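You operate a simulated robot arm through the tools that you are given. There is no shell and no other tool. Be economical: measure what you need, move in short steps, check, and stop when the job is done.

Carry out the task below with a simulated robot arm. There is one attempt and no reset: what you move stays moved.

JOB
Raise the blind, open the window and run the wall fan on LOW.
Fine: blind at UP, window at OPEN, its catch left at FREE.

The check looks at the end state, three seconds after you hand in, the way a careful person would. Anything else that was tipped, shoved, dropped, spilled or broken makes it a failure.

ROBOT AND FRAMES
A 7-joint arm with a two-finger gripper, on a carriage that runs on a rail from [-1.502, 0.002] to [0.278, 0] (x, y) and turns from -2.915 to 2.897 rad about z. Base frame: it is fixed where the carriage stands at the start and does not move with it; the origin is on the floor, on the carriage's upright axis, x ahead of it, y to its left, z up. Units: m, rad, N and s.
With the tool pointing down near the work surface it reaches from about 0.28 to 0.76 m from the robot's upright axis, wherever it stands. Its first joint turns from -2.897 to 2.897 rad. Places, roughly: blind slide [0.8, 0.3, 1.1]; fan dial [0.9, -0.6, 1.1]; fan switch [0.9, -0.4, 1.1]; pumps switch [0.9, -0.2, 1.1]; slat lever [0.9, 0.1, 1.4]; wall fan [0.9, -0.6, 2]; window catch [0.9, 0.1, 1.2]; window slide [0.8, 0.3, 1]. Payload 2.45 kg.
The TCP is the grasp point, 0.023 m short of the fingertips. In the tool frame z runs along the fingers and y along their closing line. Largest opening 0.072 m; the body of the gripper starts 0.04 m behind the TCP.
Orientation is told as [roll, pitch, yaw] about the base's x, y, z axes, in that order, counted from this pose: with the fingers straight down and closing along the base's y, the tool's x points along the base's -x, its y along +y and its z along -z.

CONTROLS
- The arm moves only by the tool apply_moves. Its argument "steps" is a list that holds one entry, the list of rows, each a list of 6 numbers: the shift along the tool's x, y, z in m, then the turn, a rotation vector about the tool's x, y, z in rad. In form: [[[tx, ty, tz, rx, ry, rz], ...]]. A call has 1 to 20 rows; each row is the pose to reach, as a shift and turn from the pose commanded when the call began, along the tool's axes at that moment. "claw" is the gripper command, from -1 (shut) to 1 (fully open), values between in proportion, set as the call begins (left out, the last holds). A row lasts 0.2 s, in which the tool goes at most 0.05 m and 0.15 rad; a call with a longer step from one row to the next is refused whole, and so is a gripper value outside its range. Where a pose cannot be reached the arm comes as near as it can. A force on the tool above 60 N (or 10 N above the force at the start of the call, whichever is more), or a blocked arm, ends the call early, and 0.2 s more pass. Each finger travels about 0.072 m/s and halts on what it meets, pressing with about 38 N; the grip force reading is that of the motor and also rises with nothing between the fingers. The clock runs only during rows and for 0.2 s after the last one: add rows that repeat a pose to give the fingers time. It gives the time, the measured TCP pose, the force on the tool (base axes), the opening and the grip force at its end, in the units of the frame above (readings bear some noise), with the torque about the TCP (base axes, N m) and any sound that the robot's microphone picked up.
- Cameras (640 x 400 px; columns grow to the right, rows downward): "scene" is now at [0.0246, 0.147, 1.5165]; the picture's right is [-0.42, -0.91, 0.00], its down [-0.47, 0.21, -0.86] and it looks along [0.78, -0.36, -0.51] (base axes); focal length 276 px, centre (320, 200). "wrist" rides on the gripper at [0.077, 0.017, -0.066] in the tool frame; the picture's right is [-0.22, 0.98, 0.00], its down [-0.56, -0.12, -0.82] and it looks along [-0.80, -0.18, 0.57] (tool axes); focal length 234 px, centre (320, 200). There is no depth. A picture from a camera that has moved, and an enlarged one, comes with that camera's place and axes in the base frame and with its lens.
- snapshot(camera): a new picture of that camera. No time passes.
- slide_trunk(by): slides the trunk up (or, below 0, down) by that many m; the arm and the scene camera ride with it, the base frame stays. It gives what a move gives, with no picture.
- steer(legs): drives the robot by 1 to 6 legs, each [ahead, left, turn to the left] in m, m and rad, along the robot's own axes; the way and the turn of a leg run together, so that a leg with both is an arc; at most 1.5 m and 3.142 rad a leg. The arm and the cameras ride along, it lands a little off, and it stops where it bumps. It keeps to its track: a leg is cut to what the track allows. It gives what a move gives.
- pan_tilt(pan, tilt): turns the head with the scene camera to pan (to the left, within 2.705 rad either way) and tilt (down, from -0.506 to 1.204), counted from straight ahead of the robot. It gives what a move gives.
- close_up(camera, box): a new picture of the part [left, top, right, bottom] of that camera's present view, enlarged. No time passes.
- job_done(): hands the job in; it is judged then, once.

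Go step by step. Nothing tells you exact positions but the pictures and the camera data: compare them with the known pose of the tool, close in by small moves and look again before you grip or let go. The budget is 120 turns and 90 pictures, counting those below and the enlarged ones. Unless the task says otherwise, let go and move clear before handing in, and close with one line.

The tools are called by a JSON object that holds its "op" and its "data". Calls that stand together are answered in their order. apply_moves: Moves the arm, as the interface text tells. Its arguments: {"type":"object","properties":{"steps":{"type":"array","items":{"type":"array","items":{"type":"array","items":{"type":"number"}}}},"claw":{"type":"number"}},"required":["steps"]} The other tools are called the same way: slide_trunk (by) slides the trunk up or down; steer (legs) drives the base; pan_tilt (pan, tilt) turns the head that bears the scene camera; snapshot (camera) takes a picture; close_up (camera, box) takes an enlarged picture of a part of a camera's view; job_done () hands the job in.

At the start:

```text
time_s: 0.0
tcp_pos: [0.4446, 0.1532, 1.0005]
tool_rot: [0.001, 0.0, 0.0]
wrist_force: [-0.5, 0.3, -0.1]
wrist_torque: [0.0, 0.0, 0.0]
grip_width: 0.0719
grip_force: 0.1
trunk travel left (down, up): [-0.5, 0.09]
robot x, y, heading: [0.0027, -0.0014, -0.0]
head pan, tilt: [-0.431, 0.539]
```

scene: 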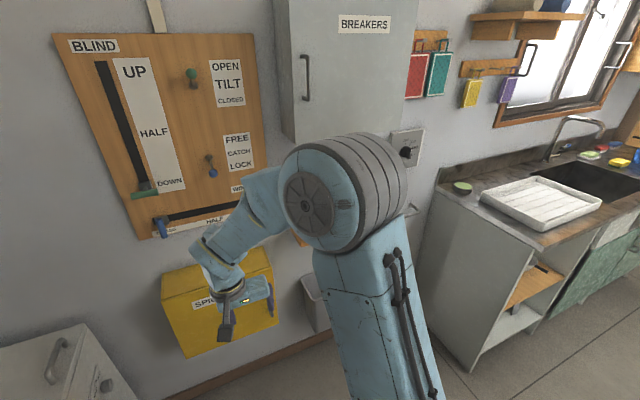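
wrist: 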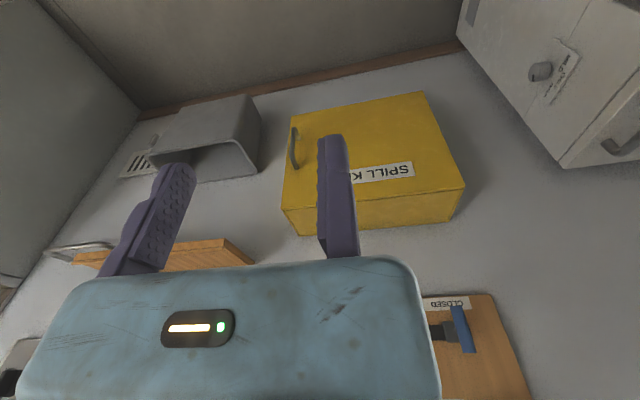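

I see the wooden board with the blind slide (at DOWN), the tilt and catch levers, and the window slide at the bottom left. I'll look closer at the board and turn toward the fan.

{"op": "close_up", "data": {"camera": "scene", "box": [40, 20, 290, 250]}}

{"op": "pan_tilt", "data": {"pan": 0.1, "tilt": 0.3}}

{"op": "snapshot", "data": {"camera": "scene"}}

{"op": "pan_tilt", "data": {"pan": -0.75, "tilt": 0.1}}

{"op": "snapshot", "data": {"camera": "scene"}}

```text
1.74 times, centred on (165, 135) of scene
camera zoom: at [0.0246, 0.147, 1.5165], right [-0.42, -0.91, 0.0], down [-0.47, 0.21, -0.86], along [0.78, -0.36, -0.51], focal length 480 px, centre (590, 313)
```

zoom: 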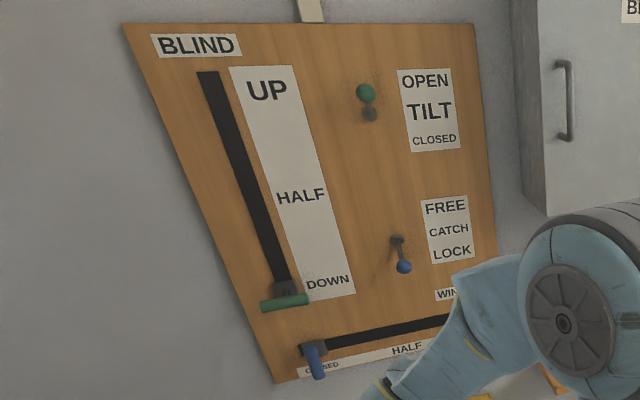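

```text
time_s: 0.9
tcp_pos: [0.4442, 0.153, 1.0002]
tool_rot: [0.0, -0.001, 0.002]
wrist_force: [-0.2, 1.1, 0.2]
wrist_torque: [0.01, -0.02, 0.04]
grip_width: 0.0718
grip_force: 0.2
trunk travel left (down, up): [-0.5, 0.09]
robot x, y, heading: [0.0016, -0.0008, -0.0]
head pan, tilt: [0.099, 0.3]
```

```text
86 pictures are left
camera scene: at [0.0357, 0.1939, 1.5385], right [0.1, -1.0, 0.0], down [-0.29, -0.03, -0.96], along [0.95, 0.09, -0.3], focal length 276 px, centre (320, 200)
```

scene: 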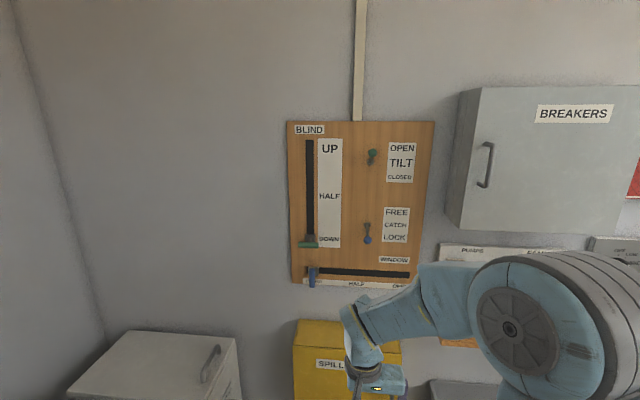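

```text
time_s: 2.1
tcp_pos: [0.4449, 0.1539, 0.9994]
tool_rot: [0.0, 0.001, 0.0]
wrist_force: [-1.0, 0.4, 0.5]
wrist_torque: [-0.01, 0.0, 0.01]
grip_width: 0.0722
grip_force: 0.1
trunk travel left (down, up): [-0.5, 0.09]
robot x, y, heading: [-0.002, -0.0003, 0.009]
head pan, tilt: [-0.75, 0.099]
```

```text
85 pictures are left
camera scene: at [0.0102, 0.122, 1.5572], right [-0.68, -0.73, 0.0], down [-0.07, 0.07, -0.99], along [0.73, -0.68, -0.1], focal length 276 px, centre (320, 200)
```

scene: 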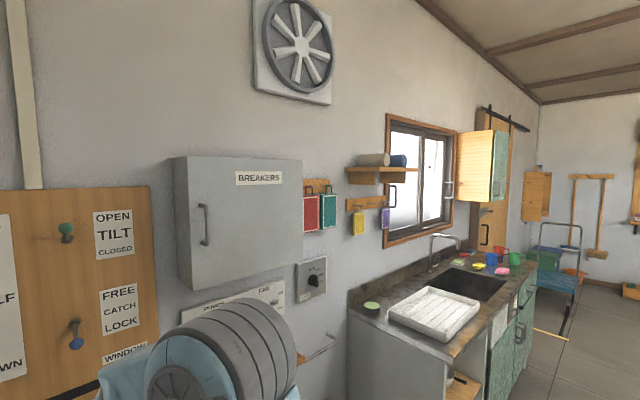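

The fan dial is right of the breaker cabinet, and the panel with PUMPS/FAN switches is below it, hidden by the arm. I'll zoom in on these.

{"op": "close_up", "data": {"camera": "scene", "box": [270, 240, 350, 320]}}

{"op": "close_up", "data": {"camera": "scene", "box": [160, 260, 320, 360]}}

{"op": "close_up", "data": {"camera": "scene", "box": [380, 100, 480, 250]}}

```text
5.00 times, centred on (310, 280) of scene
camera zoom: at [0.0102, 0.122, 1.5572], right [-0.68, -0.73, 0.0], down [-0.07, 0.07, -0.99], along [0.73, -0.68, -0.1], focal length 1379 px, centre (370, -200)
```

zoom: 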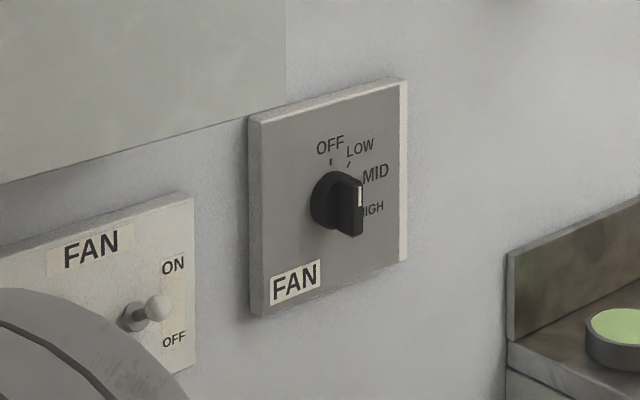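

```text
4.00 times, centred on (240, 310) of scene
camera zoom: at [0.0102, 0.122, 1.5572], right [-0.68, -0.73, 0.0], down [-0.07, 0.07, -0.99], along [0.73, -0.68, -0.1], focal length 1103 px, centre (640, -240)
```

zoom: 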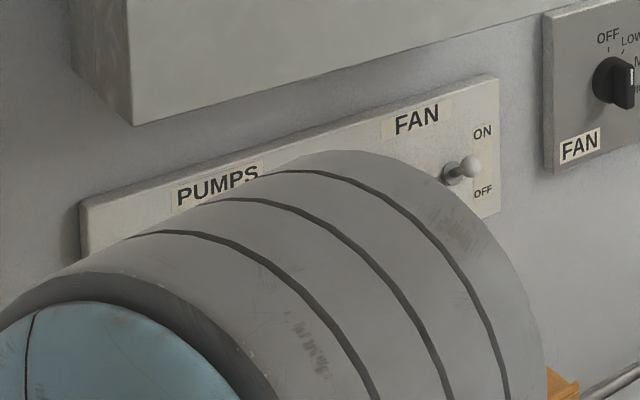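

```text
2.67 times, centred on (430, 175) of scene
camera zoom: at [0.0102, 0.122, 1.5572], right [-0.68, -0.73, 0.0], down [-0.07, 0.07, -0.99], along [0.73, -0.68, -0.1], focal length 736 px, centre (27, 267)
```

zoom: 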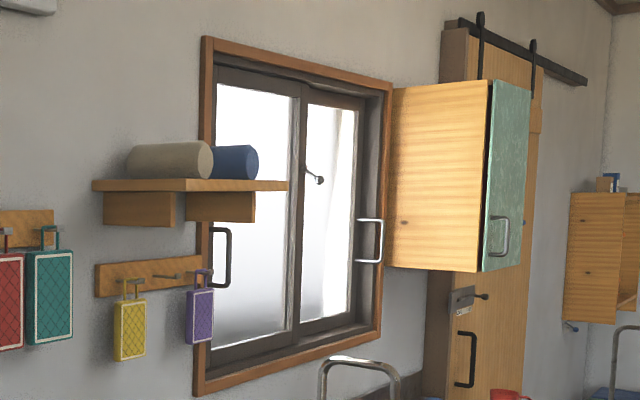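

Interior positions are known roughly: blind handle near [0.82, 0.31, 1.15]. I'll turn the tool to point at the wall (+x), closing the fingers to use as a pusher, staying well short of the board.

{"op": "apply_moves", "data": {"steps": [[[-0.009, 0.013, -0.009, 0, -0.143, 0], [-0.018, 0.026, -0.018, 0, -0.286, 0], [-0.027, 0.039, -0.027, 0, -0.429, 0], [-0.036, 0.052, -0.036, 0, -0.572, 0], [-0.045, 0.065, -0.045, 0, -0.715, 0], [-0.054, 0.078, -0.054, 0, -0.858, 0], [-0.063, 0.091, -0.063, 0, -1.0, 0], [-0.072, 0.104, -0.072, 0, -1.143, 0], [-0.081, 0.117, -0.081, 0, -1.286, 0], [-0.09, 0.13, -0.09, 0, -1.429, 0], [-0.1, 0.147, -0.1, 0, -1.571, 0], [-0.1, 0.147, -0.1, 0, -1.571, 0]]], "claw": -1}}

{"op": "pan_tilt", "data": {"pan": 0.1, "tilt": 0.4}}

{"op": "snapshot", "data": {"camera": "scene"}}

{"op": "snapshot", "data": {"camera": "wrist"}}

```text
time_s: 4.7
tcp_pos: [0.5437, 0.3021, 1.1007]
tool_rot: [-3.123, -1.57, 3.121]
wrist_force: [0.1, 0.1, 0.0]
wrist_torque: [0.02, -0.04, -0.01]
grip_width: 0.0
grip_force: 29.0
trunk travel left (down, up): [-0.5, 0.09]
robot x, y, heading: [-0.0015, -0.0044, -0.001]
head pan, tilt: [-0.75, 0.099]
```

```text
time_s: 5.9
tcp_pos: [0.5442, 0.3014, 1.102]
tool_rot: [-2.869, -1.572, 2.867]
wrist_force: [0.6, 0.2, 0.1]
wrist_torque: [0.02, 0.02, 0.0]
grip_width: 0.0002
grip_force: 28.1
trunk travel left (down, up): [-0.5, 0.09]
robot x, y, heading: [-0.0012, 0.0, -0.003]
head pan, tilt: [0.099, 0.4]
```

```text
81 pictures are left
camera scene: at [0.035, 0.1938, 1.5293], right [0.1, -1.0, 0.0], down [-0.39, -0.04, -0.92], along [0.92, 0.09, -0.39], focal length 276 px, centre (320, 200)
```

scene: 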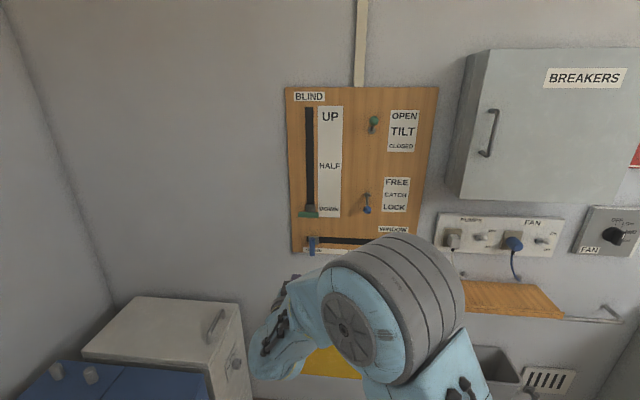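

```text
80 pictures are left
camera wrist: at [0.4777, 0.3172, 1.0235], right [0.0, 0.98, 0.22], down [-0.82, -0.12, 0.56], along [0.57, -0.18, 0.8], focal length 234 px, centre (320, 200)
```

wrist: 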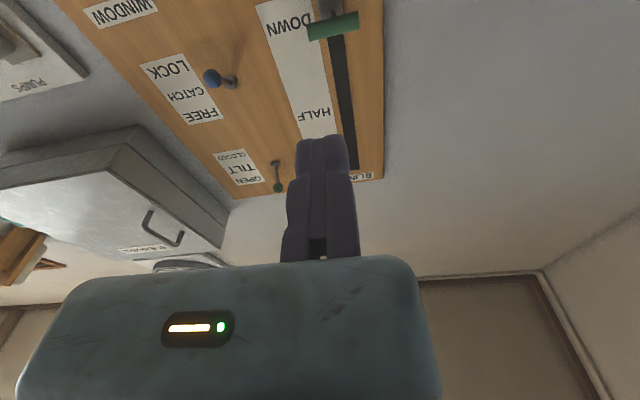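

The blind handle triangulates to about [0.83, 0.306, 1.14], a green bar along y. I'll bring the closed fingers to just below it.

{"op": "apply_moves", "data": {"steps": [[[0, 0.001, 0.05, 0, 0, 0], [0, 0.002, 0.1, 0, 0, 0], [0, 0.003, 0.15, 0, 0, 0], [0, 0.004, 0.2, 0, 0, 0], [0, 0.004, 0.25, 0, 0, 0], [0, 0.004, 0.265, 0, 0, 0]]]}}

{"op": "snapshot", "data": {"camera": "wrist"}}

{"op": "snapshot", "data": {"camera": "scene"}}

{"op": "close_up", "data": {"camera": "scene", "box": [430, 190, 640, 290]}}

```text
time_s: 7.3
tcp_pos: [0.8104, 0.3044, 1.098]
tool_rot: [-0.389, -1.57, 0.388]
wrist_force: [-0.2, 1.3, -1.3]
wrist_torque: [0.0, -0.01, 0.01]
grip_width: 0.0
grip_force: 28.6
trunk travel left (down, up): [-0.5, 0.09]
robot x, y, heading: [-0.0031, -0.0005, 0.001]
head pan, tilt: [0.099, 0.4]
```

```text
79 pictures are left
camera wrist: at [0.7444, 0.3208, 1.0213], right [0.0, 0.98, 0.22], down [-0.82, -0.12, 0.56], along [0.57, -0.18, 0.8], focal length 234 px, centre (320, 200)
```

wrist: 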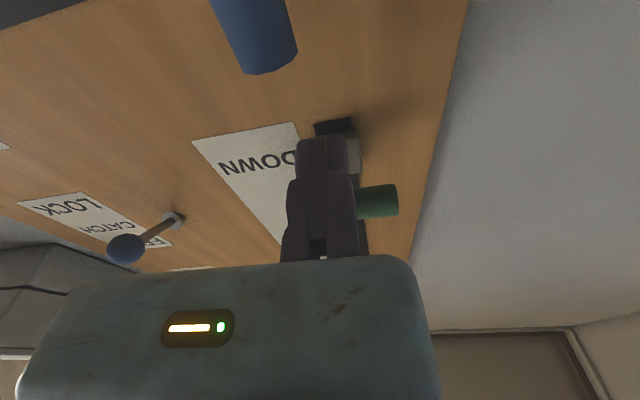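

```text
78 pictures are left
camera scene: at [0.0353, 0.1939, 1.5293], right [0.1, -1.0, 0.0], down [-0.39, -0.04, -0.92], along [0.92, 0.09, -0.39], focal length 276 px, centre (320, 200)
```

scene: 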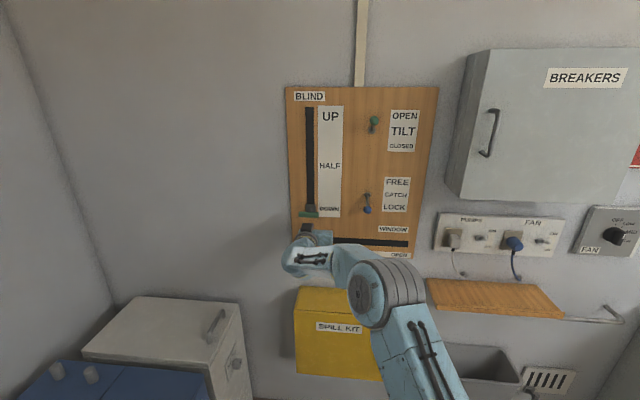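

```text
3.05 times, centred on (535, 240) of scene
camera zoom: at [0.0353, 0.1939, 1.5293], right [0.1, -1.0, 0.0], down [-0.39, -0.04, -0.92], along [0.92, 0.09, -0.39], focal length 841 px, centre (-335, 78)
```

zoom: 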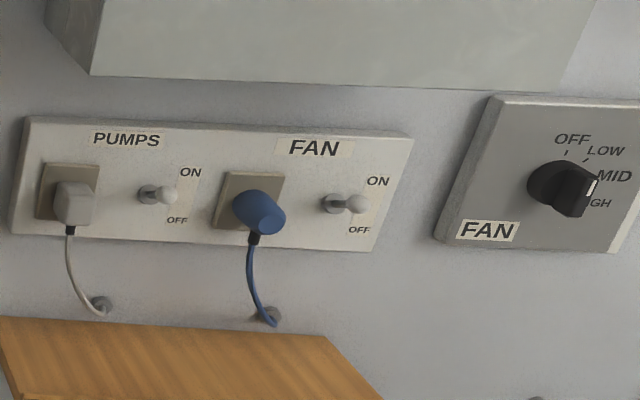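

The fingertips sit just under the green bar. I'll advance a touch and push it up slowly.

{"op": "apply_moves", "data": {"steps": [[[0, 0, 0.008, 0, 0, 0], [-0.02, 0, 0.008, 0, 0, 0], [-0.04, 0, 0.008, 0, 0, 0], [-0.06, 0, 0.008, 0, 0, 0], [-0.08, 0, 0.008, 0, 0, 0]]]}}

{"op": "snapshot", "data": {"camera": "scene"}}

```text
time_s: 8.5
tcp_pos: [0.8162, 0.3046, 1.1789]
tool_rot: [-2.421, -1.569, 2.419]
wrist_force: [-0.5, 0.3, -1.0]
wrist_torque: [0.03, -0.03, 0.0]
grip_width: 0.0
grip_force: 28.4
trunk travel left (down, up): [-0.5, 0.09]
robot x, y, heading: [0.0023, -0.0013, -0.003]
head pan, tilt: [0.099, 0.4]
```

```text
76 pictures are left
camera scene: at [0.035, 0.1939, 1.5293], right [0.1, -1.0, 0.0], down [-0.39, -0.04, -0.92], along [0.92, 0.09, -0.39], focal length 276 px, centre (320, 200)
```

scene: 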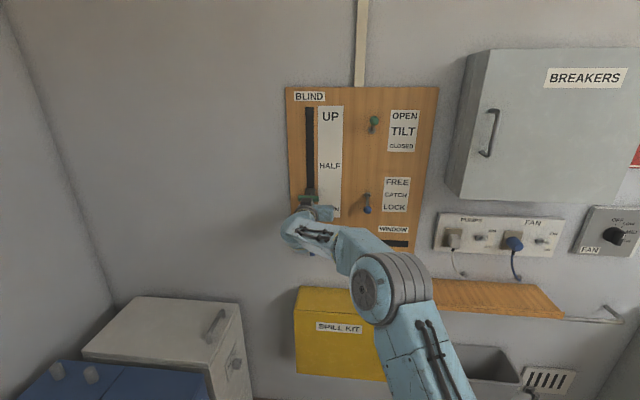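

The handle is riding up with the fingers. I'll carry on upward toward UP.

{"op": "apply_moves", "data": {"steps": [[[-0.03, 0, 0, 0, 0, 0], [-0.06, 0, 0, 0, 0, 0], [-0.09, 0, 0, 0, 0, 0], [-0.12, 0, 0, 0, 0, 0], [-0.15, 0, 0, 0, 0, 0], [-0.18, 0, 0, 0, 0, 0], [-0.2, 0, 0, 0, 0, 0]]]}}

{"op": "snapshot", "data": {"camera": "scene"}}

```text
time_s: 10.1
tcp_pos: [0.8076, 0.2879, 1.3749]
tool_rot: [2.635, -1.565, -2.636]
wrist_force: [-0.4, -0.6, 0.8]
wrist_torque: [0.02, 0.03, 0.02]
grip_width: 0.0002
grip_force: 28.7
out of reach, approached as far as the arm can: row 7
trunk travel left (down, up): [-0.5, 0.09]
robot x, y, heading: [0.0005, 0.0009, 0.002]
head pan, tilt: [0.099, 0.4]
```

```text
75 pictures are left
camera scene: at [0.0335, 0.1925, 1.5296], right [0.1, -1.0, 0.0], down [-0.39, -0.04, -0.92], along [0.92, 0.09, -0.39], focal length 276 px, centre (320, 200)
```

scene: 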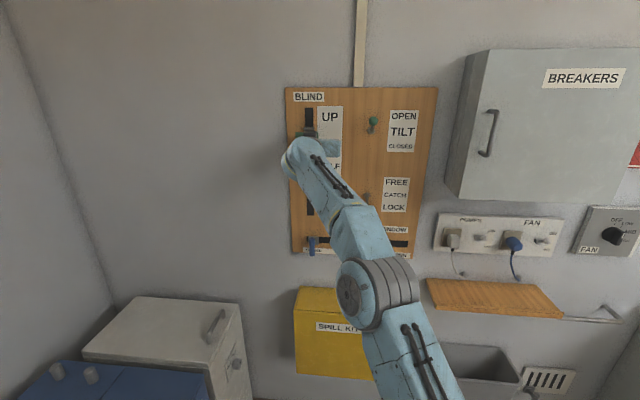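

The arm hit its reach limit; the handle needs a few more cm. I'll raise the trunk a bit.

{"op": "slide_trunk", "data": {"by": 0.035}}

{"op": "close_up", "data": {"camera": "scene", "box": [280, 80, 440, 180]}}

```text
time_s: 10.9
tcp_pos: [0.8084, 0.2904, 1.4069]
tool_rot: [2.919, -1.57, -2.92]
wrist_force: [-0.7, 0.7, 0.7]
wrist_torque: [0.01, 0.03, 0.02]
grip_width: 0.0
grip_force: 28.5
trunk travel left (down, up): [-0.535, 0.055]
robot x, y, heading: [-0.0029, -0.0, -0.001]
head pan, tilt: [0.099, 0.4]
```

```text
4.00 times, centred on (360, 130) of scene
camera zoom: at [0.035, 0.194, 1.5644], right [0.1, -1.0, 0.0], down [-0.39, -0.04, -0.92], along [0.92, 0.09, -0.39], focal length 1103 px, centre (160, 480)
```

zoom: 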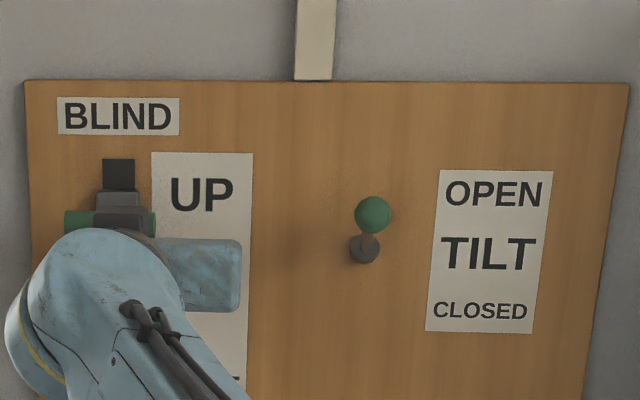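

About 3 cm of slot remains. Another small trunk lift.

{"op": "slide_trunk", "data": {"by": 0.022}}

{"op": "close_up", "data": {"camera": "scene", "box": [280, 80, 440, 180]}}

```text
time_s: 11.6
tcp_pos: [0.8103, 0.2906, 1.4235]
tool_rot: [-0.119, -1.563, 0.119]
wrist_force: [-6.6, -3.3, -20.8]
wrist_torque: [0.03, 0.19, -0.11]
grip_width: 0.0064
grip_force: 28.2
trunk travel left (down, up): [-0.557, 0.033]
robot x, y, heading: [0.0012, -0.0003, 0.003]
head pan, tilt: [0.099, 0.4]
```

```text
4.00 times, centred on (360, 130) of scene
camera zoom: at [0.0358, 0.1942, 1.5859], right [0.1, -1.0, 0.0], down [-0.39, -0.04, -0.92], along [0.92, 0.09, -0.39], focal length 1103 px, centre (160, 480)
```

zoom: 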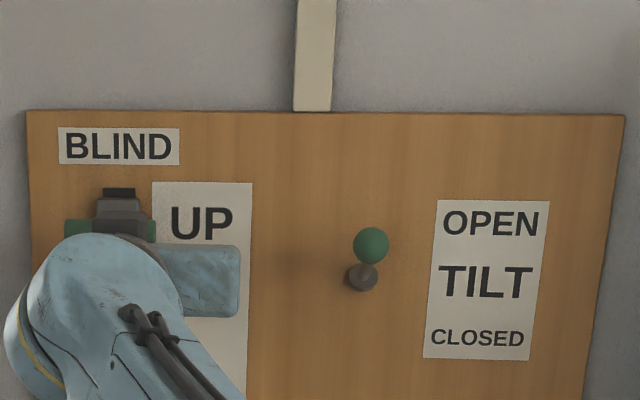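

The force (-21 N) and picture show the handle against its upper stop. I'll lower the trunk and back the tool off, then check that it stays.

{"op": "slide_trunk", "data": {"by": -0.057}}

{"op": "apply_moves", "data": {"steps": [[[0.04, 0, -0.01, 0, 0, 0], [0.06, 0, -0.05, 0, 0, 0], [0.09, 0, -0.09, 0, 0, 0], [0.12, -0.03, -0.12, 0, 0, 0], [0.16, -0.05, -0.13, 0, 0, 0], [0.2, -0.08, -0.13, 0, 0, 0], [0.24, -0.11, -0.13, 0, 0, 0]]]}}

{"op": "snapshot", "data": {"camera": "scene"}}

{"op": "snapshot", "data": {"camera": "wrist"}}

```text
time_s: 12.5
tcp_pos: [0.8083, 0.2909, 1.3703]
tool_rot: [2.832, -1.572, -2.834]
wrist_force: [0.0, 0.7, 0.1]
wrist_torque: [0.01, -0.01, 0.0]
grip_width: 0.0
grip_force: 27.8
trunk travel left (down, up): [-0.5, 0.09]
robot x, y, heading: [-0.0022, -0.0026, -0.003]
head pan, tilt: [0.099, 0.4]
```

```text
refused: row 4 steps farther than a row can; nothing moved
```

```text
72 pictures are left
camera scene: at [0.0348, 0.1938, 1.5293], right [0.1, -1.0, 0.0], down [-0.39, -0.04, -0.92], along [0.92, 0.09, -0.39], focal length 276 px, centre (320, 200)
```

scene: 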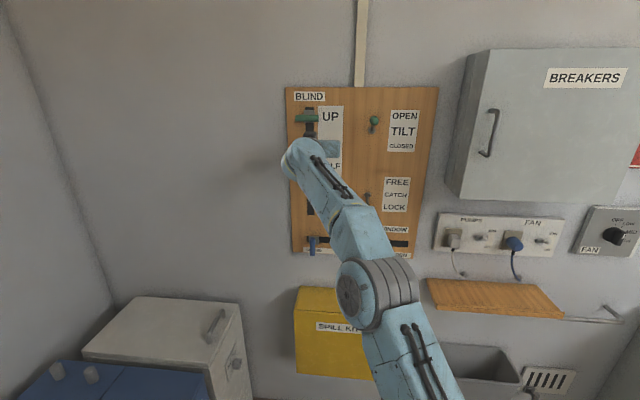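

```text
71 pictures are left
camera wrist: at [0.743, 0.3064, 1.2931], right [0.0, 0.98, 0.22], down [-0.82, -0.12, 0.56], along [0.57, -0.18, 0.8], focal length 234 px, centre (320, 200)
```

wrist: 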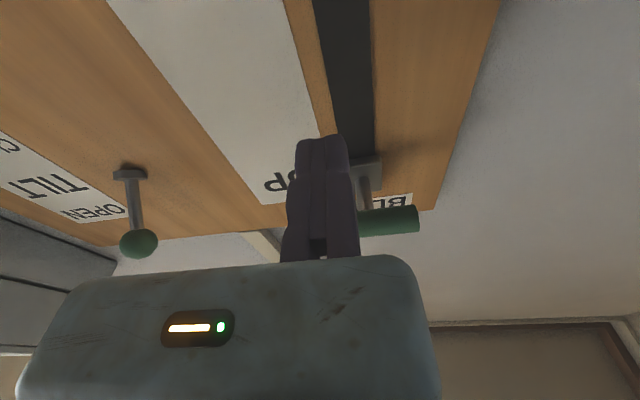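

The blind is up and stays. The catch ball triangulates to about [0.82, 0.126, 1.165]; I'll back off and move to below it.

{"op": "apply_moves", "data": {"steps": [[[0.01, 0, -0.04, 0, 0, 0], [0.02, 0, -0.08, 0, 0, 0], [0.03, -0.01, -0.12, 0, 0, 0], [0.06, -0.035, -0.12, 0, 0, 0], [0.09, -0.06, -0.12, 0, 0, 0], [0.12, -0.085, -0.12, 0, 0, 0], [0.15, -0.11, -0.12, 0, 0, 0], [0.18, -0.135, -0.12, 0, 0, 0], [0.21, -0.16, -0.12, 0, 0, 0], [0.25, -0.167, -0.12, 0, 0, 0]]]}}

{"op": "snapshot", "data": {"camera": "wrist"}}

{"op": "snapshot", "data": {"camera": "scene"}}

```text
time_s: 14.7
tcp_pos: [0.7019, 0.1645, 1.1461]
tool_rot: [0.213, -1.511, -0.219]
wrist_force: [1.5, 1.6, -1.5]
wrist_torque: [0.01, -0.03, -0.07]
grip_width: 0.0
grip_force: 28.4
out of reach, approached as far as the arm can: row 9, 10
trunk travel left (down, up): [-0.5, 0.09]
robot x, y, heading: [0.0025, 0.0013, 0.001]
head pan, tilt: [0.099, 0.4]
```

```text
70 pictures are left
camera wrist: at [0.632, 0.1822, 1.0726], right [0.02, 0.97, 0.23], down [-0.79, -0.13, 0.61], along [0.62, -0.19, 0.76], focal length 234 px, centre (320, 200)
```

wrist: 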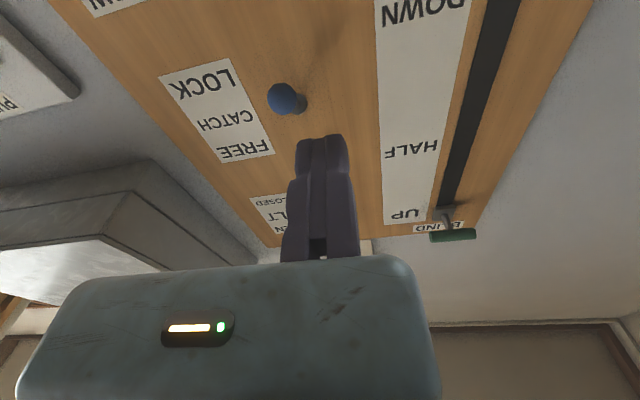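

```text
69 pictures are left
camera scene: at [0.0376, 0.1976, 1.5286], right [0.1, -0.99, 0.0], down [-0.39, -0.04, -0.92], along [0.92, 0.09, -0.39], focal length 276 px, centre (320, 200)
```

scene: 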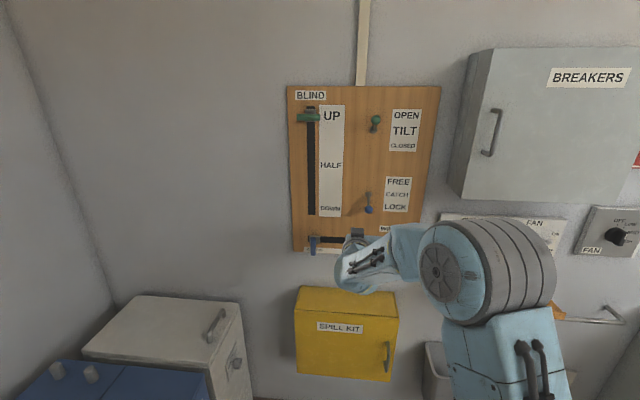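

That spot is too close to the body for this posture. I'll drive the carriage back 0.15 m to give the arm room.

{"op": "steer", "data": {"legs": [[-0.15, 0, 0]]}}

```text
time_s: 16.1
tcp_pos: [0.5522, 0.1606, 1.1499]
tool_rot: [0.251, -1.513, -0.263]
wrist_force: [0.1, -0.2, 0.1]
wrist_torque: [-0.02, 0.01, 0.01]
grip_width: 0.0001
grip_force: 28.8
trunk travel left (down, up): [-0.5, 0.09]
robot x, y, heading: [-0.152, 0.0021, 0.006]
head pan, tilt: [0.099, 0.4]
```

{"op": "apply_moves", "data": {"steps": [[[0.005, -0.009, 0.037, 0, -0.03, 0], [0.01, -0.018, 0.075, 0, -0.06, 0], [0.015, -0.027, 0.112, 0, -0.06, 0], [0.021, -0.037, 0.15, 0, -0.06, 0]]]}}

{"op": "snapshot", "data": {"camera": "wrist"}}

{"op": "snapshot", "data": {"camera": "scene"}}

```text
time_s: 17.1
tcp_pos: [0.7068, 0.1365, 1.1377]
tool_rot: [1.628, -1.557, -1.637]
wrist_force: [-0.4, 2.4, -0.1]
wrist_torque: [0.06, -0.02, -0.11]
grip_width: 0.0002
grip_force: 28.6
out of reach, approached as far as the arm can: row 1, 2, 3, 4
trunk travel left (down, up): [-0.5, 0.09]
robot x, y, heading: [-0.1476, -0.0008, -0.0]
head pan, tilt: [0.099, 0.4]
```

```text
68 pictures are left
camera wrist: at [0.6399, 0.1543, 1.0609], right [0.01, 0.97, 0.23], down [-0.82, -0.12, 0.56], along [0.57, -0.19, 0.8], focal length 234 px, centre (320, 200)
```

wrist: 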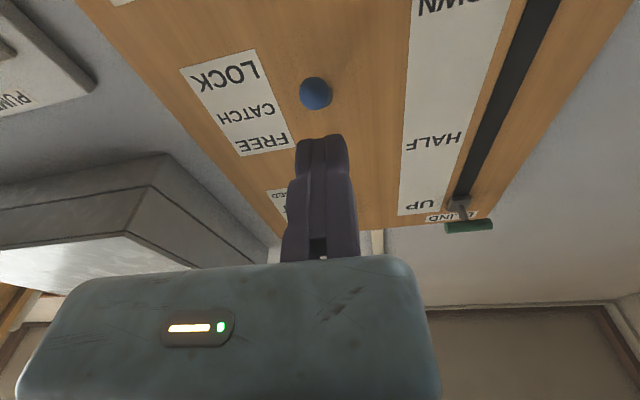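

```text
67 pictures are left
camera scene: at [-0.1114, 0.1981, 1.5286], right [0.1, -0.99, 0.0], down [-0.39, -0.04, -0.92], along [0.92, 0.09, -0.39], focal length 276 px, centre (320, 200)
```

scene: 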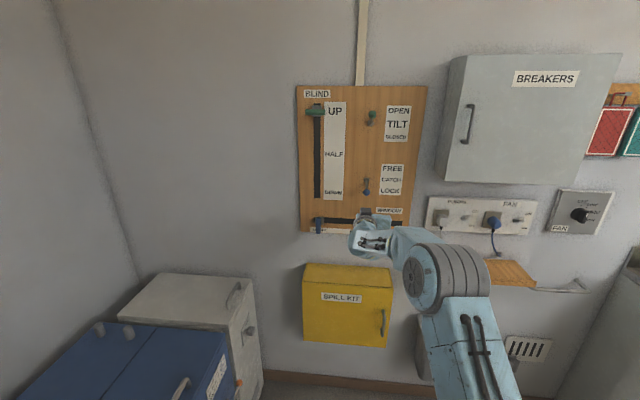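

The ball measures [0.82, 0.125, 1.164]. The arm is near a limit, so I'll use trunk and carriage: trunk down, small turn to the right.

{"op": "slide_trunk", "data": {"by": -0.02}}

{"op": "apply_moves", "data": {"steps": [[[0, -0.006, 0, 0, 0, 0], [0, -0.012, 0, 0, 0, 0]]]}}

```text
time_s: 17.8
tcp_pos: [0.7032, 0.1308, 1.1201]
tool_rot: [1.784, -1.554, -1.798]
wrist_force: [-0.3, 1.2, 0.2]
wrist_torque: [-0.04, 0.02, 0.03]
grip_width: 0.0001
grip_force: 28.8
trunk travel left (down, up): [-0.48, 0.11]
robot x, y, heading: [-0.148, -0.0017, 0.001]
head pan, tilt: [0.099, 0.4]
```

```text
time_s: 18.4
tcp_pos: [0.7057, 0.1316, 1.1198]
tool_rot: [1.758, -1.557, -1.774]
wrist_force: [0.3, 0.0, -0.5]
wrist_torque: [0.02, 0.02, -0.02]
grip_width: 0.0002
grip_force: 28.4
out of reach, approached as far as the arm can: row 1, 2
trunk travel left (down, up): [-0.48, 0.11]
robot x, y, heading: [-0.1476, -0.0015, 0.004]
head pan, tilt: [0.099, 0.4]
```

{"op": "steer", "data": {"legs": [[0, 0, -0.01], [0.105, 0, 0]]}}

{"op": "snapshot", "data": {"camera": "wrist"}}

{"op": "snapshot", "data": {"camera": "scene"}}

```text
time_s: 19.9
tcp_pos: [0.8083, 0.1233, 1.1201]
tool_rot: [1.745, -1.557, -1.769]
wrist_force: [-0.7, 0.3, -0.4]
wrist_torque: [0.01, -0.01, 0.02]
grip_width: 0.0
grip_force: 28.2
trunk travel left (down, up): [-0.48, 0.11]
robot x, y, heading: [-0.044, -0.0023, -0.006]
head pan, tilt: [0.099, 0.4]
```

```text
66 pictures are left
camera wrist: at [0.7438, 0.1421, 1.0427], right [0.02, 0.97, 0.23], down [-0.82, -0.11, 0.56], along [0.57, -0.2, 0.8], focal length 234 px, centre (320, 200)
```

wrist: 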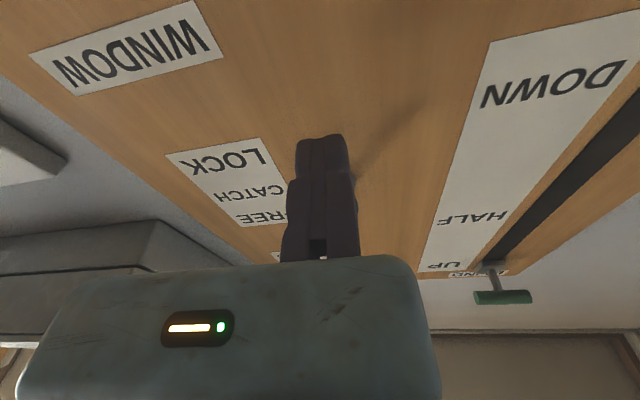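

```text
65 pictures are left
camera scene: at [-0.0078, 0.1938, 1.5092], right [0.09, -1.0, 0.0], down [-0.39, -0.04, -0.92], along [0.92, 0.08, -0.39], focal length 276 px, centre (320, 200)
```

scene: 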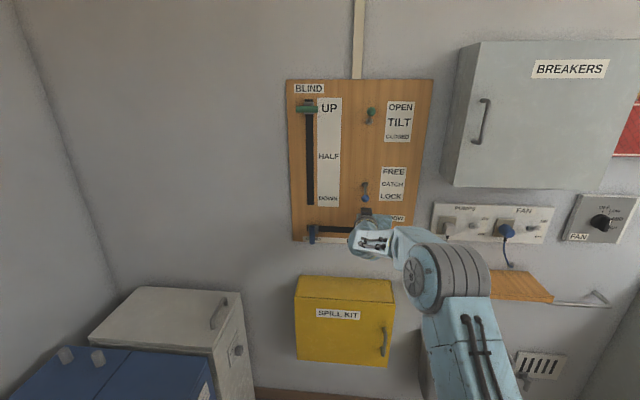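

The fingers are directly below the ball. Pushing up with the arm.

{"op": "apply_moves", "data": {"steps": [[[-0.02, 0, 0, 0, 0, 0], [-0.04, 0, 0, 0, 0, 0], [-0.06, 0, 0, 0, 0, 0], [-0.075, 0, 0, 0, 0, 0], [-0.09, 0, 0, 0, 0, 0], [-0.1, 0, 0, 0, 0, 0]]]}}

{"op": "snapshot", "data": {"camera": "scene"}}

{"op": "snapshot", "data": {"camera": "wrist"}}

```text
time_s: 21.3
tcp_pos: [0.8112, 0.1228, 1.2145]
tool_rot: [1.173, -1.557, -1.194]
wrist_force: [-6.9, -1.1, -19.2]
wrist_torque: [-0.01, 0.19, -0.04]
grip_width: 0.0064
grip_force: 28.4
trunk travel left (down, up): [-0.48, 0.11]
robot x, y, heading: [-0.0432, -0.0, -0.012]
head pan, tilt: [0.099, 0.4]
```

```text
64 pictures are left
camera scene: at [-0.0068, 0.1939, 1.5088], right [0.09, -1.0, 0.0], down [-0.39, -0.04, -0.92], along [0.92, 0.08, -0.39], focal length 276 px, centre (320, 200)
```

scene: 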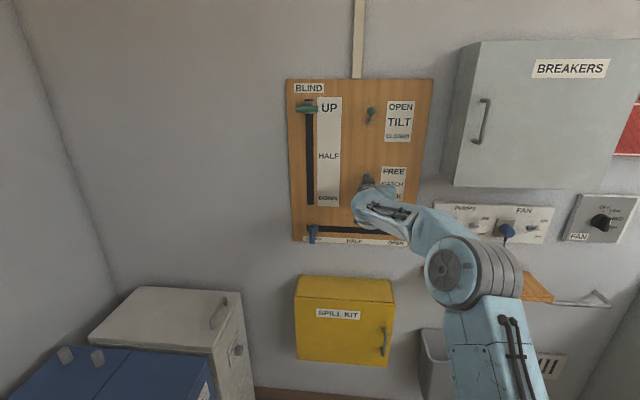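

```text
63 pictures are left
camera wrist: at [0.7455, 0.1412, 1.1374], right [0.02, 0.97, 0.23], down [-0.82, -0.11, 0.56], along [0.57, -0.2, 0.79], focal length 234 px, centre (320, 200)
```

wrist: 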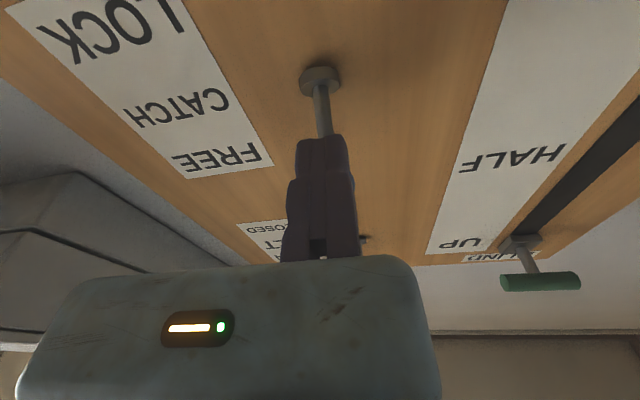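

The lever met its stop (about 19 N). I'll lower, back off with the carriage and check it.

{"op": "apply_moves", "data": {"steps": [[[0.03, 0, 0, 0, 0, 0], [0.06, 0, 0, 0, 0, 0]]]}}

{"op": "steer", "data": {"legs": [[-0.11, 0, 0]]}}

{"op": "close_up", "data": {"camera": "scene", "box": [280, 80, 460, 250]}}

{"op": "snapshot", "data": {"camera": "wrist"}}

```text
time_s: 21.9
tcp_pos: [0.8103, 0.1239, 1.163]
tool_rot: [1.838, -1.556, -1.859]
wrist_force: [-0.5, -0.2, -0.2]
wrist_torque: [-0.01, 0.05, -0.02]
grip_width: 0.0
grip_force: 28.8
trunk travel left (down, up): [-0.48, 0.11]
robot x, y, heading: [-0.0472, -0.0004, -0.007]
head pan, tilt: [0.099, 0.4]
```

```text
time_s: 23.1
tcp_pos: [0.6978, 0.1223, 1.1621]
tool_rot: [1.757, -1.557, -1.782]
wrist_force: [0.0, -0.2, -0.6]
wrist_torque: [0.02, 0.02, 0.01]
grip_width: 0.0
grip_force: 29.0
trunk travel left (down, up): [-0.48, 0.11]
robot x, y, heading: [-0.1548, -0.0007, -0.014]
head pan, tilt: [0.099, 0.4]
```

```text
2.35 times, centred on (370, 165) of scene
camera zoom: at [-0.1192, 0.1939, 1.5093], right [0.09, -1.0, 0.0], down [-0.39, -0.04, -0.92], along [0.92, 0.08, -0.39], focal length 649 px, centre (202, 282)
```

zoom: 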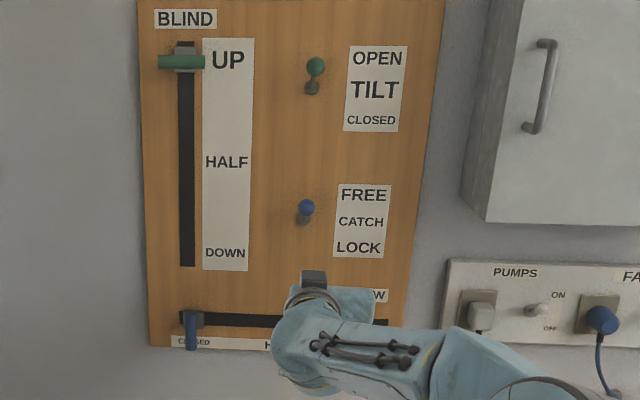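

```text
61 pictures are left
camera wrist: at [0.632, 0.1414, 1.0844], right [0.02, 0.97, 0.23], down [-0.82, -0.11, 0.56], along [0.57, -0.2, 0.8], focal length 234 px, centre (320, 200)
```

wrist: 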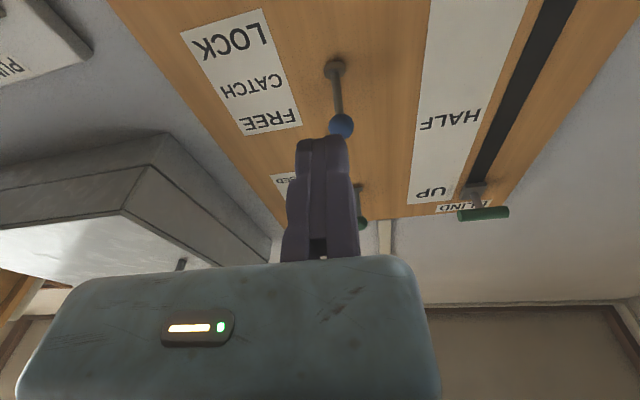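

The blind is at UP and the catch ball now sits above its pivot at FREE, matching the tilt lever's OPEN angle. Next the window handle near [0.83, 0.292, 1.02]: I'll lower the trunk and move left of it, in free air first.

{"op": "slide_trunk", "data": {"by": -0.14}}

{"op": "apply_moves", "data": {"steps": [[[0, 0.04, 0, 0, 0, 0], [0, 0.08, 0, 0, 0, 0], [0, 0.12, 0, 0, 0, 0], [0, 0.16, 0, 0, 0, 0], [0, 0.19, 0, 0, 0, 0], [0, 0.215, 0, 0, 0, 0]]]}}

{"op": "snapshot", "data": {"camera": "scene"}}

{"op": "snapshot", "data": {"camera": "wrist"}}

```text
time_s: 24.8
tcp_pos: [0.6979, 0.1226, 1.0224]
tool_rot: [1.761, -1.557, -1.788]
wrist_force: [0.1, 0.1, 0.2]
wrist_torque: [0.01, 0.01, 0.01]
grip_width: 0.0
grip_force: 28.3
trunk travel left (down, up): [-0.34, 0.25]
robot x, y, heading: [-0.1554, -0.0011, -0.011]
head pan, tilt: [0.099, 0.4]
```

```text
time_s: 26.2
tcp_pos: [0.7032, 0.3382, 1.0253]
tool_rot: [1.774, -1.556, -1.795]
wrist_force: [-0.3, -0.5, 0.1]
wrist_torque: [0.02, 0.04, -0.01]
grip_width: 0.0002
grip_force: 28.4
trunk travel left (down, up): [-0.34, 0.25]
robot x, y, heading: [-0.1534, 0.0004, -0.009]
head pan, tilt: [0.099, 0.4]
```

```text
60 pictures are left
camera scene: at [-0.1192, 0.1935, 1.3693], right [0.09, -1.0, 0.0], down [-0.39, -0.04, -0.92], along [0.92, 0.08, -0.39], focal length 276 px, centre (320, 200)
```

scene: 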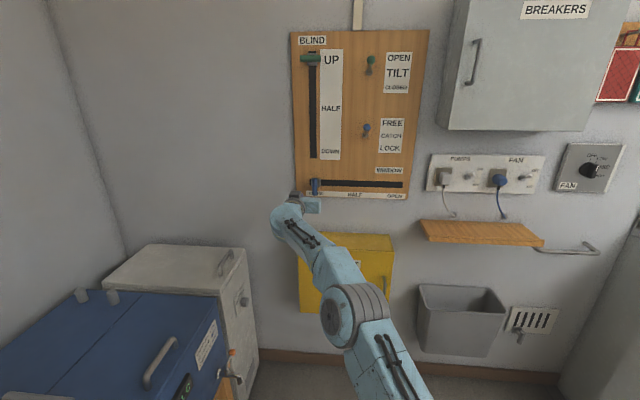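

```text
59 pictures are left
camera wrist: at [0.6371, 0.3559, 0.9483], right [0.02, 0.97, 0.23], down [-0.82, -0.11, 0.56], along [0.57, -0.2, 0.8], focal length 234 px, centre (320, 200)
```

wrist: 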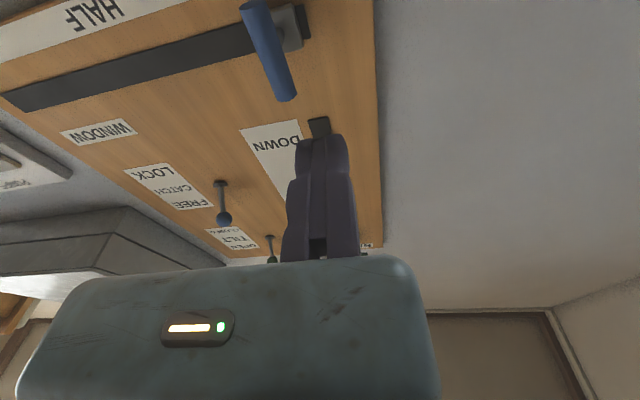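

The handle bar runs z 0.99–1.057 at y≈0.294, x≈0.83. The arm resists going right of y≈0.12, so I'll turn the carriage right by 0.2 rad and re-aim the tool, then dry-run the sweep in free air.

{"op": "steer", "data": {"legs": [[0, 0, -0.2]]}}

{"op": "apply_moves", "data": {"steps": [[[0, 0.0, -0.04, -0.05, 0, 0], [0, 0.02, -0.08, -0.1, 0, 0], [0, 0.06, -0.087, -0.15, 0, 0], [0, 0.1, -0.087, -0.2, 0, 0], [0, 0.14, -0.087, -0.2, 0, 0], [0, 0.163, -0.087, -0.2, 0, 0]]]}}

```text
time_s: 27.4
tcp_pos: [0.7536, 0.1542, 1.0265]
tool_rot: [1.764, -1.557, -1.994]
wrist_force: [0.0, -0.1, 1.4]
wrist_torque: [-0.03, 0.02, -0.01]
grip_width: 0.0
grip_force: 28.5
trunk travel left (down, up): [-0.34, 0.25]
robot x, y, heading: [-0.1587, -0.0021, -0.216]
head pan, tilt: [0.099, 0.4]
```

```text
time_s: 28.8
tcp_pos: [0.7045, 0.3315, 1.0298]
tool_rot: [2.138, -1.556, -2.166]
wrist_force: [-0.9, -0.8, 1.8]
wrist_torque: [-0.05, 0.13, 0.0]
grip_width: 0.0001
grip_force: 28.3
trunk travel left (down, up): [-0.34, 0.25]
robot x, y, heading: [-0.1532, 0.0001, -0.217]
head pan, tilt: [0.099, 0.4]
```

Now a dry-run of the sweep at x = 0.70.

{"op": "apply_moves", "data": {"steps": [[[0, -0.04, 0, 0, 0, 0], [0, -0.08, 0, 0, 0, 0], [0, -0.12, 0, 0, 0, 0], [0, -0.16, 0, 0, 0, 0], [0, -0.2, 0, 0, 0, 0], [0, -0.24, 0, 0, 0, 0], [0, -0.28, 0, 0, 0, 0], [0, -0.32, 0, 0, 0, 0]]]}}

```text
time_s: 30.6
tcp_pos: [0.6933, 0.002, 1.036]
tool_rot: [1.242, -1.561, -1.275]
wrist_force: [-0.4, 0.1, 1.5]
wrist_torque: [-0.03, 0.1, 0.02]
grip_width: 0.0
grip_force: 28.9
out of reach, approached as far as the arm can: row 8
trunk travel left (down, up): [-0.34, 0.25]
robot x, y, heading: [-0.1554, 0.0008, -0.217]
head pan, tilt: [0.099, 0.4]
```

The sweep is reachable now. Returning left and then going in beside the handle.

{"op": "apply_moves", "data": {"steps": [[[0.002, 0.045, 0, 0, 0, 0], [0.004, 0.09, 0, 0, 0, 0], [0.006, 0.135, 0, 0, 0, 0], [0.008, 0.18, 0, 0, 0, 0], [0.01, 0.225, 0, 0, 0, 0], [0.012, 0.27, 0, 0, 0, 0], [0.012, 0.315, 0, 0, 0, 0], [0.012, 0.338, 0, 0, 0, 0], [0.012, 0.338, 0.04, 0, 0, 0], [0.012, 0.338, 0.08, 0, 0, 0], [0.012, 0.338, 0.11, 0, 0, 0]]]}}

{"op": "snapshot", "data": {"camera": "wrist"}}

{"op": "pan_tilt", "data": {"pan": 0.3, "tilt": 0.35}}

{"op": "snapshot", "data": {"camera": "scene"}}

```text
time_s: 33.0
tcp_pos: [0.7251, 0.3026, 1.0142]
tool_rot: [1.991, -1.556, -2.022]
wrist_force: [-1.1, 1.2, 0.7]
wrist_torque: [0.0, 0.02, -0.15]
grip_width: 0.0003
grip_force: 28.0
out of reach, approached as far as the arm can: row 8, 9, 10, 11
trunk travel left (down, up): [-0.34, 0.25]
robot x, y, heading: [-0.154, -0.0017, -0.219]
head pan, tilt: [0.099, 0.4]
```

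```text
58 pictures are left
camera wrist: at [0.6595, 0.3217, 0.9368], right [0.03, 0.97, 0.23], down [-0.83, -0.11, 0.55], along [0.56, -0.2, 0.8], focal length 234 px, centre (320, 200)
```

wrist: 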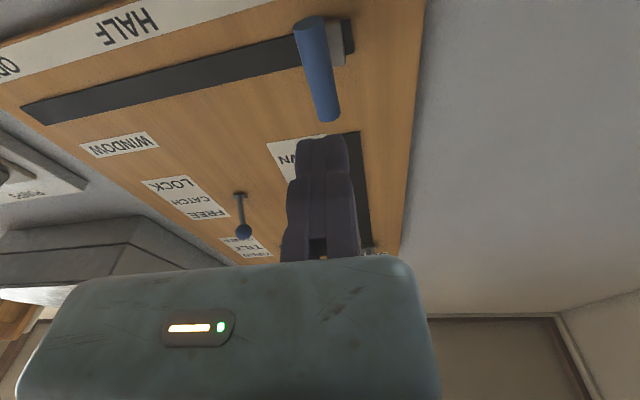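

```text
time_s: 33.7
tcp_pos: [0.7239, 0.3023, 1.0144]
tool_rot: [1.961, -1.557, -1.989]
wrist_force: [1.0, 0.7, 0.0]
wrist_torque: [0.02, -0.03, 0.0]
grip_width: 0.0001
grip_force: 28.2
trunk travel left (down, up): [-0.34, 0.25]
robot x, y, heading: [-0.1546, 0.0034, -0.216]
head pan, tilt: [0.3, 0.351]
```

```text
57 pictures are left
camera scene: at [-0.0796, 0.2014, 1.3738], right [0.09, -1.0, 0.0], down [-0.34, -0.03, -0.94], along [0.94, 0.08, -0.34], focal length 276 px, centre (320, 200)
```

scene: 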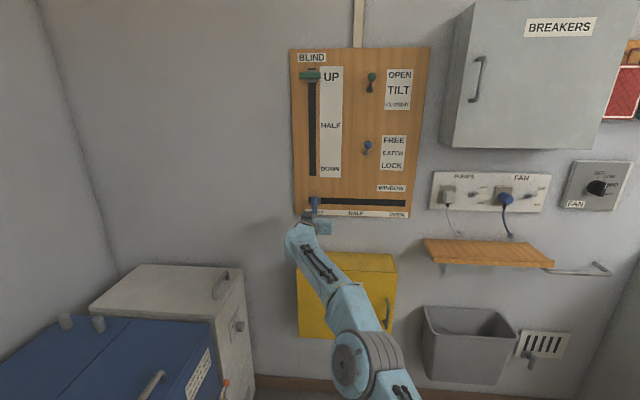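

The arm is at full stretch; I'll pull back and left, then drive the carriage 0.11 m nearer along the rail.

{"op": "apply_moves", "data": {"steps": [[[0, 0.0, -0.04, 0, 0, 0], [0, 0.02, -0.07, 0, 0, 0], [-0.004, 0.036, -0.1, 0, 0, 0], [-0.008, 0.036, -0.12, 0, 0, 0]]]}}

{"op": "steer", "data": {"legs": [[0.1074, 0.0237, 0]]}}

```text
time_s: 34.7
tcp_pos: [0.6072, 0.3402, 1.0212]
tool_rot: [1.952, -1.556, -1.984]
wrist_force: [0.2, 0.7, -0.2]
wrist_torque: [0.0, 0.01, -0.02]
grip_width: 0.0
grip_force: 28.4
trunk travel left (down, up): [-0.34, 0.25]
robot x, y, heading: [-0.1529, 0.0005, -0.212]
head pan, tilt: [0.3, 0.351]
```

```text
time_s: 35.9
tcp_pos: [0.7171, 0.3412, 1.0227]
tool_rot: [1.966, -1.558, -1.995]
wrist_force: [-0.7, 0.5, 0.2]
wrist_torque: [-0.03, 0.0, -0.01]
grip_width: 0.0
grip_force: 28.7
trunk travel left (down, up): [-0.34, 0.25]
robot x, y, heading: [-0.0469, 0.0008, -0.213]
head pan, tilt: [0.3, 0.351]
```

{"op": "apply_moves", "data": {"steps": [[[0, 0, 0.04, 0, 0, 0], [0, 0, 0.07, 0, 0, 0], [0, 0, 0.098, 0, 0, 0]]]}}

{"op": "snapshot", "data": {"camera": "wrist"}}

```text
time_s: 36.7
tcp_pos: [0.8134, 0.3374, 1.0226]
tool_rot: [1.924, -1.559, -1.953]
wrist_force: [-0.8, -1.8, 7.2]
wrist_torque: [-0.1, 0.36, 0.11]
grip_width: 0.0
grip_force: 28.5
trunk travel left (down, up): [-0.34, 0.25]
robot x, y, heading: [-0.0492, -0.0037, -0.214]
head pan, tilt: [0.3, 0.351]
```

```text
56 pictures are left
camera wrist: at [0.7488, 0.3561, 0.9445], right [0.03, 0.97, 0.23], down [-0.83, -0.11, 0.55], along [0.56, -0.2, 0.8], focal length 234 px, centre (320, 200)
```

wrist: 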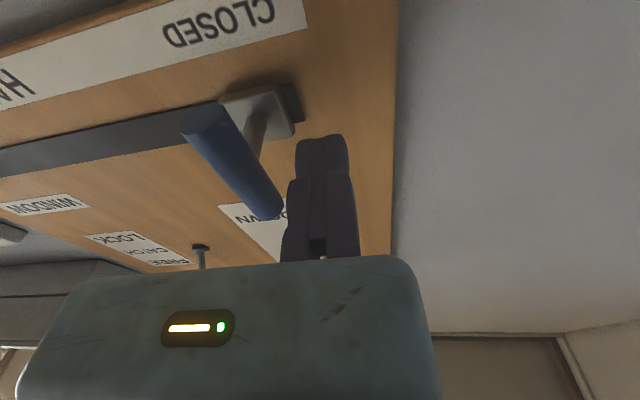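

The fingers are beside the blue bar on its left. Sweeping it toward OPEN.

{"op": "apply_moves", "data": {"steps": [[[0, -0.025, 0, 0, 0, 0], [0, -0.05, 0, 0, 0, 0], [0, -0.075, 0, 0, 0, 0], [0, -0.1, 0, 0, 0, 0], [0, -0.125, 0, 0, 0, 0], [0, -0.15, 0, 0, 0, 0]]]}}

{"op": "snapshot", "data": {"camera": "wrist"}}

{"op": "snapshot", "data": {"camera": "scene"}}

```text
time_s: 38.1
tcp_pos: [0.8091, 0.1877, 1.0191]
tool_rot: [1.982, -1.558, -2.012]
wrist_force: [-0.4, 0.4, 0.1]
wrist_torque: [0.0, -0.02, -0.03]
grip_width: 0.0
grip_force: 27.7
trunk travel left (down, up): [-0.34, 0.25]
robot x, y, heading: [-0.0479, -0.0018, -0.216]
head pan, tilt: [0.3, 0.351]
```

```text
55 pictures are left
camera wrist: at [0.7444, 0.207, 0.9414], right [0.03, 0.97, 0.23], down [-0.83, -0.11, 0.55], along [0.56, -0.21, 0.8], focal length 234 px, centre (320, 200)
```

wrist: 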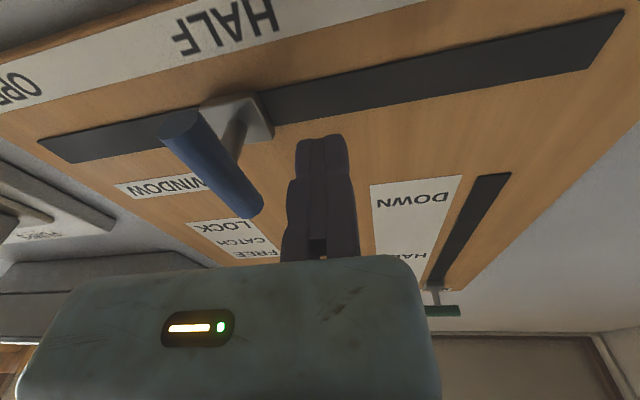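

```text
54 pictures are left
camera scene: at [0.0292, 0.2016, 1.3737], right [0.08, -1.0, 0.0], down [-0.34, -0.03, -0.94], along [0.94, 0.08, -0.34], focal length 276 px, centre (320, 200)
```

scene: 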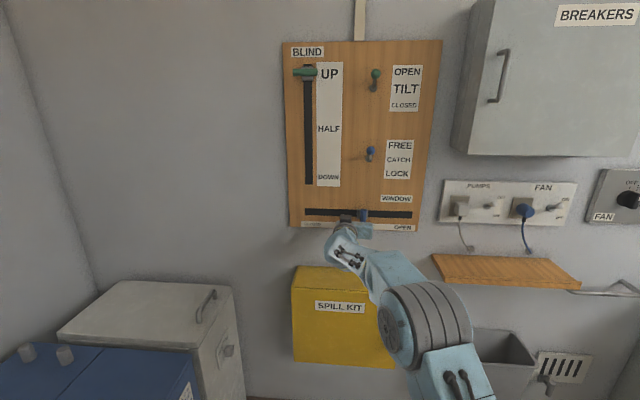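

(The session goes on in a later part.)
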